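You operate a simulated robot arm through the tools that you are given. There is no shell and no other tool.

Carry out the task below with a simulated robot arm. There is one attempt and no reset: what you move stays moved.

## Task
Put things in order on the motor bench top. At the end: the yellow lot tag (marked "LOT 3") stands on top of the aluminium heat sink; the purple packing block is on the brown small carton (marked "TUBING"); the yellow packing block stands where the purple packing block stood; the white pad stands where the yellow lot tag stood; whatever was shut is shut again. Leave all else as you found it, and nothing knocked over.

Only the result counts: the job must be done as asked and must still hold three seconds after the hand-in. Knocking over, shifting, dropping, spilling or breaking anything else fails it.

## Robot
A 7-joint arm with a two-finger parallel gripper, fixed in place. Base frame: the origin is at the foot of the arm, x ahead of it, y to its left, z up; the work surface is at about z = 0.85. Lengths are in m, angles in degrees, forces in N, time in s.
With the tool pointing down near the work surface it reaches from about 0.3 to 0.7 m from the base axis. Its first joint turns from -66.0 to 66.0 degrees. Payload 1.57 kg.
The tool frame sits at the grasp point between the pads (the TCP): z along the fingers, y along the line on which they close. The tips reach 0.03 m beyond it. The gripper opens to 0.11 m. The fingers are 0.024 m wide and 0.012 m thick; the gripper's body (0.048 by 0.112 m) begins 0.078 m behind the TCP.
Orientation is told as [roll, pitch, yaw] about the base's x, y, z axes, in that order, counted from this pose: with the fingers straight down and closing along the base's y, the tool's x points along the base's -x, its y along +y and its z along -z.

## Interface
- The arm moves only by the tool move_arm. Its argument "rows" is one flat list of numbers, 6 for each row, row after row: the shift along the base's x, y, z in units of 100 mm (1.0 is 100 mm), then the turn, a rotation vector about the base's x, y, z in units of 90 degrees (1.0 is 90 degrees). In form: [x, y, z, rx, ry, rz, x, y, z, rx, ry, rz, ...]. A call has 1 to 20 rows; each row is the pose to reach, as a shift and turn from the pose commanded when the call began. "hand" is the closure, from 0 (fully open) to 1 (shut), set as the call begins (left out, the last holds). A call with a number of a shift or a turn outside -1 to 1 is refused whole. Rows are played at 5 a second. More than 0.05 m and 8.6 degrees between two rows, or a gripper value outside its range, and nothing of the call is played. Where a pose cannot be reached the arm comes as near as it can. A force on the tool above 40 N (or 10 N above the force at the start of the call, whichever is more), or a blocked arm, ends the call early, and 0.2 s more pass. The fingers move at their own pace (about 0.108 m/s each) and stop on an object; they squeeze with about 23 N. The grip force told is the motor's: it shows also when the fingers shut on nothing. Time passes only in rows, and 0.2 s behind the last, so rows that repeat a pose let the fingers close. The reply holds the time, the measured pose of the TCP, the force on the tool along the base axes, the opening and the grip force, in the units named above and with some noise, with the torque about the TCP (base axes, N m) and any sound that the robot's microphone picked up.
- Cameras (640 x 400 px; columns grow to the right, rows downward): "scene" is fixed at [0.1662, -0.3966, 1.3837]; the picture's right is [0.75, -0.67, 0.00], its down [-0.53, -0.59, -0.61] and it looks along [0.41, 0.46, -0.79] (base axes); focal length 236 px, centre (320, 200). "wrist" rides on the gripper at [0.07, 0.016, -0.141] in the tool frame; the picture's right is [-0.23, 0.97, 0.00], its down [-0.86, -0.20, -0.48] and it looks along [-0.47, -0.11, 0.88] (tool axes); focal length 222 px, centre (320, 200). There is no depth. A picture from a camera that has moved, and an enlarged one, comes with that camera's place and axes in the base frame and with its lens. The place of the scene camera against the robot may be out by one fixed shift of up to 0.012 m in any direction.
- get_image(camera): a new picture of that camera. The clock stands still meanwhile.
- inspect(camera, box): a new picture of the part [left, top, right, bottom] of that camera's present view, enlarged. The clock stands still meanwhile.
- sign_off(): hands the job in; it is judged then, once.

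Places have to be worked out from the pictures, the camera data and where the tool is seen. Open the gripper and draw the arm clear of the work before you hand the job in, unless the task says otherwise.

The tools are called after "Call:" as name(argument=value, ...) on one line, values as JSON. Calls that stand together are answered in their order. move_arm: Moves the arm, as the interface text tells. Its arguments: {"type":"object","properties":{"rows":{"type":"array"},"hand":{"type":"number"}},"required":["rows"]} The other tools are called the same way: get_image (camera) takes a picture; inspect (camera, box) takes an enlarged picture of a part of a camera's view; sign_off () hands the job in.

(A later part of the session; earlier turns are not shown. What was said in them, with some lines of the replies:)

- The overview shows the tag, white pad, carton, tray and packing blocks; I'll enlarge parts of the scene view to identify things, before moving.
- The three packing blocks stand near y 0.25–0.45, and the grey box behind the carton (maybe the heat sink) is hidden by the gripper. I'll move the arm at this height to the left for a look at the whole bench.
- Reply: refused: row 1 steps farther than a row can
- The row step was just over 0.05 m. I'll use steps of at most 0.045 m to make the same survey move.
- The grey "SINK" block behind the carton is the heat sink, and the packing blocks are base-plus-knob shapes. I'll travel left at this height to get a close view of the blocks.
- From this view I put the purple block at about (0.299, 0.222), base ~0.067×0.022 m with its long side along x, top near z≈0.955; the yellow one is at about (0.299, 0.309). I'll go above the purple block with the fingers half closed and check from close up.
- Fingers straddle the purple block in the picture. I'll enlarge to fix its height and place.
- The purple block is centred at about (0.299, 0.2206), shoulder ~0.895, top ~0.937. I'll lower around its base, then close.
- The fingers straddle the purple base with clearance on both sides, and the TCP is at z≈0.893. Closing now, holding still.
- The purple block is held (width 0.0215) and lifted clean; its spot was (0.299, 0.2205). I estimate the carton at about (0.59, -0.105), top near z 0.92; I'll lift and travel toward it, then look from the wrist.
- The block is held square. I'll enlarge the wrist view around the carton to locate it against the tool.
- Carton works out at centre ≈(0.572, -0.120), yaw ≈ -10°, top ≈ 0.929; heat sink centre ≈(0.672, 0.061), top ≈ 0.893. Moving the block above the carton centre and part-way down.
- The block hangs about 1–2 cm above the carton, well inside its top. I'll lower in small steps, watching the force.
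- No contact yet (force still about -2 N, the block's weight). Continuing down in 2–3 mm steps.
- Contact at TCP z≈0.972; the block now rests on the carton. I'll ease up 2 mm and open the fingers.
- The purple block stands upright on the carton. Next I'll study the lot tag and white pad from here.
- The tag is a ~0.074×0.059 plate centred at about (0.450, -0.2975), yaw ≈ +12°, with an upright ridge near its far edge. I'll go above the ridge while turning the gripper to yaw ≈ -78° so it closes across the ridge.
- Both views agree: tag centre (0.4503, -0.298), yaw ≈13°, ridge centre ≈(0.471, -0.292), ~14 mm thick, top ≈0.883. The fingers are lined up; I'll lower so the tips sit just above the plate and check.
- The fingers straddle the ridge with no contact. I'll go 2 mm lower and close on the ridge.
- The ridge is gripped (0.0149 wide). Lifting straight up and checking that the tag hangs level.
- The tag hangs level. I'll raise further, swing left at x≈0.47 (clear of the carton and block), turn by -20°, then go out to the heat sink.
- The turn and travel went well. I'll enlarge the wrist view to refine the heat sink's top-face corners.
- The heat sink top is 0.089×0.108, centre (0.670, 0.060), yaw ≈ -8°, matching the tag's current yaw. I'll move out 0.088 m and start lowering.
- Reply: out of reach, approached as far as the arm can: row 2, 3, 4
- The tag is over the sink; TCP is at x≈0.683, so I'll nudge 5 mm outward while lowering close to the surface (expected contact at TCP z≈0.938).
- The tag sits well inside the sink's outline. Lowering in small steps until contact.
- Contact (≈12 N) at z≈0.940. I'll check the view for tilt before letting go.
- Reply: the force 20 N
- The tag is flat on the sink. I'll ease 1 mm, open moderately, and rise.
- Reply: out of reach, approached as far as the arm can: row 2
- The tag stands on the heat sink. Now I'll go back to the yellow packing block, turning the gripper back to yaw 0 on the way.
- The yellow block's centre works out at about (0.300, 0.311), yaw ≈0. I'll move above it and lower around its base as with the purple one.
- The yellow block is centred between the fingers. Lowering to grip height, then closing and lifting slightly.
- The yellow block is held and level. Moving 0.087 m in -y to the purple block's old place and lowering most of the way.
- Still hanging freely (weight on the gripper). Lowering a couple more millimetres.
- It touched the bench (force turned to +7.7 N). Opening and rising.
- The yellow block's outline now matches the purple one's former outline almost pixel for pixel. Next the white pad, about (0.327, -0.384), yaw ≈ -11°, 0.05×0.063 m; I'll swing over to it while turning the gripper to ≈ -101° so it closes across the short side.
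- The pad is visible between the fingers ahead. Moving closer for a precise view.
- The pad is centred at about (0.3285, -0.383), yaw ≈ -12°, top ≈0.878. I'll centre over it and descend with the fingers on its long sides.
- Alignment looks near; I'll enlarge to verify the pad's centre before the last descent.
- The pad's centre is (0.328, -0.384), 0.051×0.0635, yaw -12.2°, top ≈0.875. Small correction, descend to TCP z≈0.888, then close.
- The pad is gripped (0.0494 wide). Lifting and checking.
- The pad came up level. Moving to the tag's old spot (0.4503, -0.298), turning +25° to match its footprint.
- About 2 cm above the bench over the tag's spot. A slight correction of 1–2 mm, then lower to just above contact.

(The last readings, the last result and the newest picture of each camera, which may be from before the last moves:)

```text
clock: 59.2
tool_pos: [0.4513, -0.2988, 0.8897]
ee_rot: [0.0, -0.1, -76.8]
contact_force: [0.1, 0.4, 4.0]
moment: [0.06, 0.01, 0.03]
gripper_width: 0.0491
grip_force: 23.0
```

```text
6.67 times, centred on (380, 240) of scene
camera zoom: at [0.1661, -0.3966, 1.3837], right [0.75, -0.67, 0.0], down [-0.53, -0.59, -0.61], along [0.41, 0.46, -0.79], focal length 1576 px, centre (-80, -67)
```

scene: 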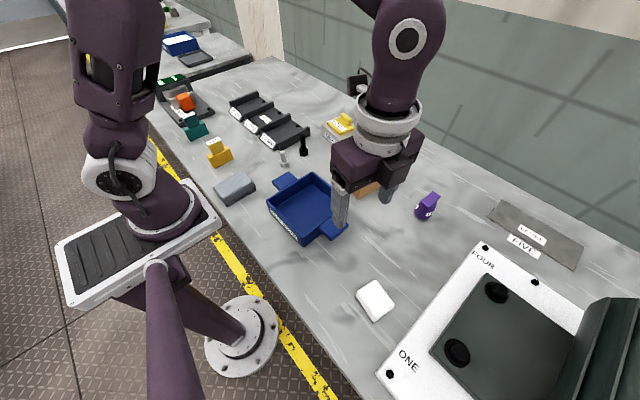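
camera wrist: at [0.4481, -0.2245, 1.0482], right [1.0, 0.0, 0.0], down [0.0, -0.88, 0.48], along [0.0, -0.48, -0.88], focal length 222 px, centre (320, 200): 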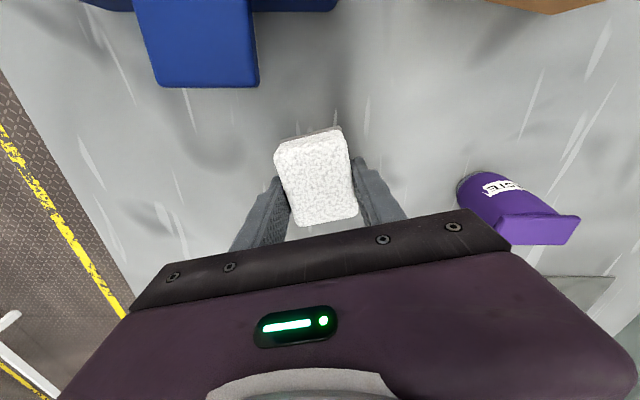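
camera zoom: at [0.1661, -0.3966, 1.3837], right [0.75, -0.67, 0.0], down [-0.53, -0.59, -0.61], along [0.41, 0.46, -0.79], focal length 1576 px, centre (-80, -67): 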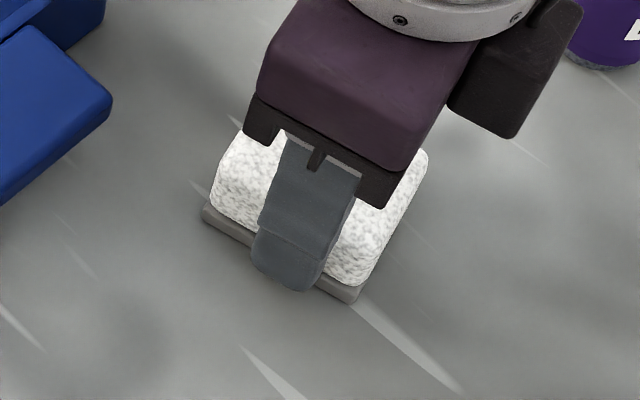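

Contact is made (4 N). I'll seat it 1 mm lower, release, rise, and then compare its place against the tag's earlier picture.

Call:
move_arm(rows=[0, 0, -0.01, 0, 0, 0, 0, 0, -0.01, 0, 0, 0])

Call:
move_arm(rows=[0, 0, 0, 0, 0, 0, 0, 0, 0, 0, 0, 0, 0, 0, 0, 0, 0, 0], hand=0.23)

Call:
move_arm(rows=[0, 0, 0.2, 0, 0, 0, 0, 0, 0.6, 0, 0, 0, 0, 0, 1, 0, 0, 0])

Call:
move_arm(rows=[0, 0, 0.3, 0, 0, 0, 0, 0, 0.6, 0, 0, 0, 0, 0, 0.6, 0, 0, 0])

Call:
inspect(camera="scene", box=[340, 210, 420, 270])

Call:
inspect(camera="wrist", box=[240, 90, 400, 190])

```text
clock: 59.8
tool_pos: [0.4513, -0.2977, 0.8889]
ee_rot: [0.0, 0.0, -76.8]
contact_force: [-1.1, 9.4, 25.9]
moment: [0.33, 0.15, 0.07]
gripper_width: 0.0491
grip_force: 23.1
```

```text
clock: 60.6
tool_pos: [0.4517, -0.2987, 0.8879]
ee_rot: [0.0, 0.0, -76.9]
contact_force: [0.5, -0.8, -0.5]
moment: [-0.02, -0.01, 0.02]
gripper_width: 0.0846
grip_force: 0.0
```

```text
clock: 61.4
tool_pos: [0.4516, -0.2992, 0.9875]
ee_rot: [0.0, 0.0, -76.9]
contact_force: [0.1, 0.8, 0.1]
moment: [-0.01, -0.01, -0.01]
gripper_width: 0.085
grip_force: 0.0
```

```text
clock: 62.2
tool_pos: [0.4499, -0.2987, 1.0482]
ee_rot: [0.0, 0.1, -76.9]
contact_force: [-0.1, 0.2, -0.3]
moment: [0.01, 0.01, 0.0]
gripper_width: 0.0847
grip_force: 0.0
```

```text
6.67 times, centred on (380, 240) of scene
camera zoom: at [0.1662, -0.3966, 1.3837], right [0.75, -0.67, 0.0], down [-0.53, -0.59, -0.61], along [0.41, 0.46, -0.79], focal length 1576 px, centre (-80, -67)
```

zoom: 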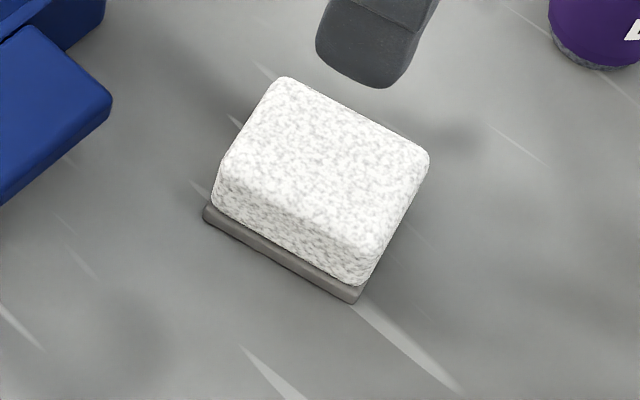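

```text
4.00 times, centred on (320, 140) of wrist
camera zoom: at [0.4501, -0.2262, 1.19], right [1.0, 0.0, 0.0], down [0.0, -0.88, 0.48], along [0.0, -0.48, -0.88], focal length 888 px, centre (320, 440)
```

zoom: 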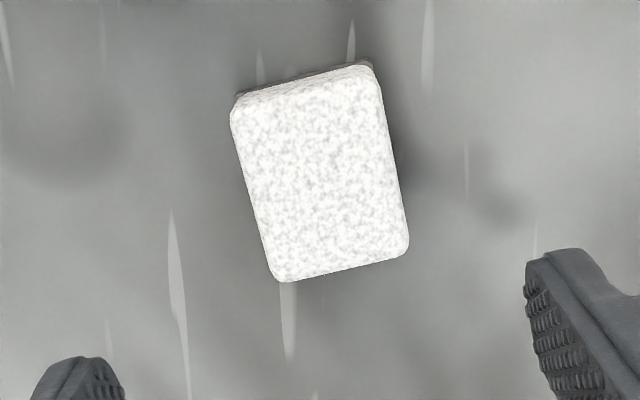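

The pad stands upright within a few millimetres of the tag's old centre (wrist views and bench scratches agree to ~2–4 mm). I'll raise the arm, open the gripper fully and check the whole bench.

Call:
move_arm(rows=[0, 0, 0.4, 0, 0, 0, -0.1, 0.2, 0.8, 0, 0, 0, -0.3, 0.5, 1, 0, 0, 0, -0.6, 0.8, 1, 0, 0, 0, -0.9, 1, 1, 0, 0, 0], hand=0)

Call:
move_arm(rows=[0, 0.4, 0.1, 0, 0, 0.09, 0, 0.8, 0.2, 0, 0, 0.18, 0, 1, 0.3, 0, 0, 0.27, 0, 1, 0.3, 0, 0, 0.36])

Call:
get_image(camera="scene")

Call:
inspect(camera="scene", box=[290, 90, 450, 230])

Call:
inspect(camera="scene", box=[340, 210, 420, 270])

Call:
get_image(camera="wrist")

```text
clock: 63.4
tool_pos: [0.3609, -0.1982, 1.1506]
ee_rot: [0.0, 0.0, -76.8]
contact_force: [-0.5, -0.4, -0.4]
moment: [0.02, -0.01, 0.01]
gripper_width: 0.1101
grip_force: 0.0
```

```text
clock: 64.4
tool_pos: [0.3626, -0.0966, 1.1792]
ee_rot: [0.0, 0.0, -44.2]
contact_force: [0.5, 0.3, -0.1]
moment: [-0.02, 0.0, 0.0]
gripper_width: 0.1101
grip_force: 0.0
```

```text
taken
```

scene: 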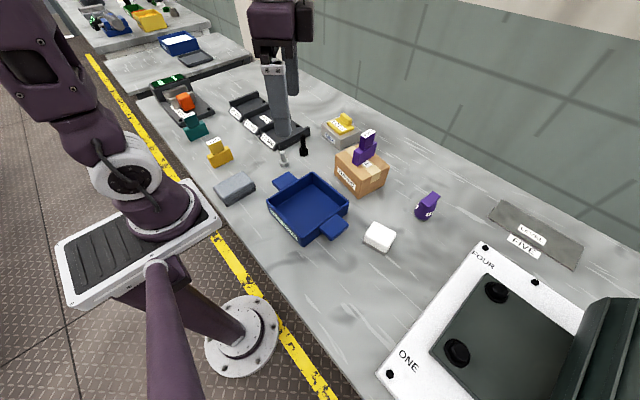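

```text
2.86 times, centred on (370, 160) of scene
camera zoom: at [0.1662, -0.3966, 1.3837], right [0.75, -0.67, 0.0], down [-0.53, -0.59, -0.61], along [0.41, 0.46, -0.79], focal length 675 px, centre (177, 314)
```

zoom: 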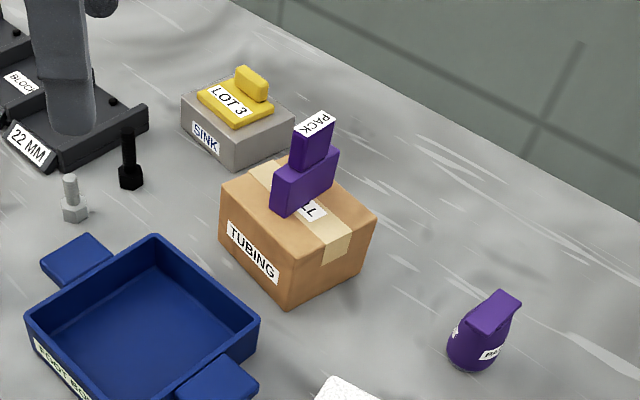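

```text
6.67 times, centred on (380, 240) of scene
camera zoom: at [0.1662, -0.3966, 1.3837], right [0.75, -0.67, 0.0], down [-0.53, -0.59, -0.61], along [0.41, 0.46, -0.79], focal length 1576 px, centre (-80, -67)
```

zoom: 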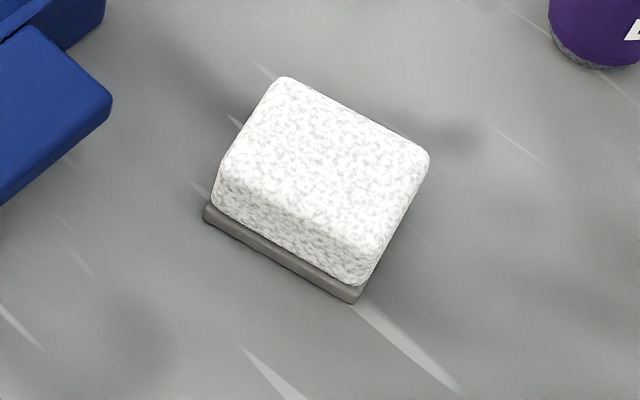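

```text
taken
camera wrist: at [0.3243, -0.0364, 1.3206], right [0.84, 0.54, 0.0], down [0.47, -0.74, 0.48], along [0.26, -0.4, -0.88], focal length 222 px, centre (320, 200)
```

wrist: 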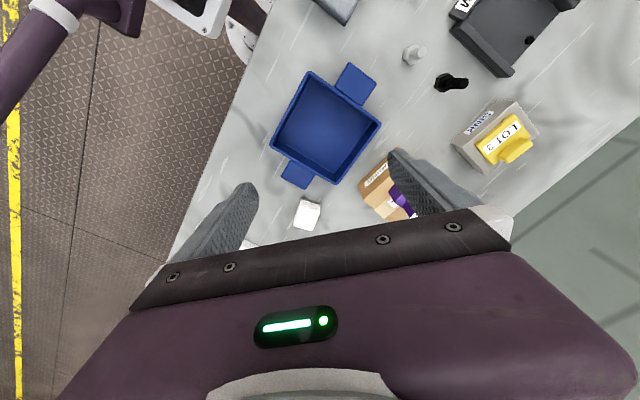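

Everything checks out. The tag is on the heat sink and the purple block is on the carton, which hasn't moved. The yellow block is in the purple one's old spot and the white pad is in the tag's old spot. Nothing else has shifted or been opened. The gripper is open and the arm is clear, so I'm handing in.

Call:
sign_off()

```text
The job is handed in.
```

The job is handed in, and everything is where you asked. I don't have the judge's result. The final pictures show:

- **Yellow lot tag ("LOT 3"):** it stands flat on top of the aluminium heat sink, well inside its edges.
- **Purple packing block:** it stands upright on the "TUBING" carton, and the carton hasn't moved.
- **Yellow packing block:** it stands where the purple block stood, matching its old outline almost exactly.
- **White pad:** it stands where the lot tag stood. The wrist views put it about 2–3 mm from the tag's old centre and the scene camera about 7 mm. I left it there rather than grip it again. I also turned it about 25° to line up with the tag's old footprint.

I opened nothing, so there was nothing to shut again. I saw nothing else shifted or knocked over, and the gripper is open with the arm clear of the work.
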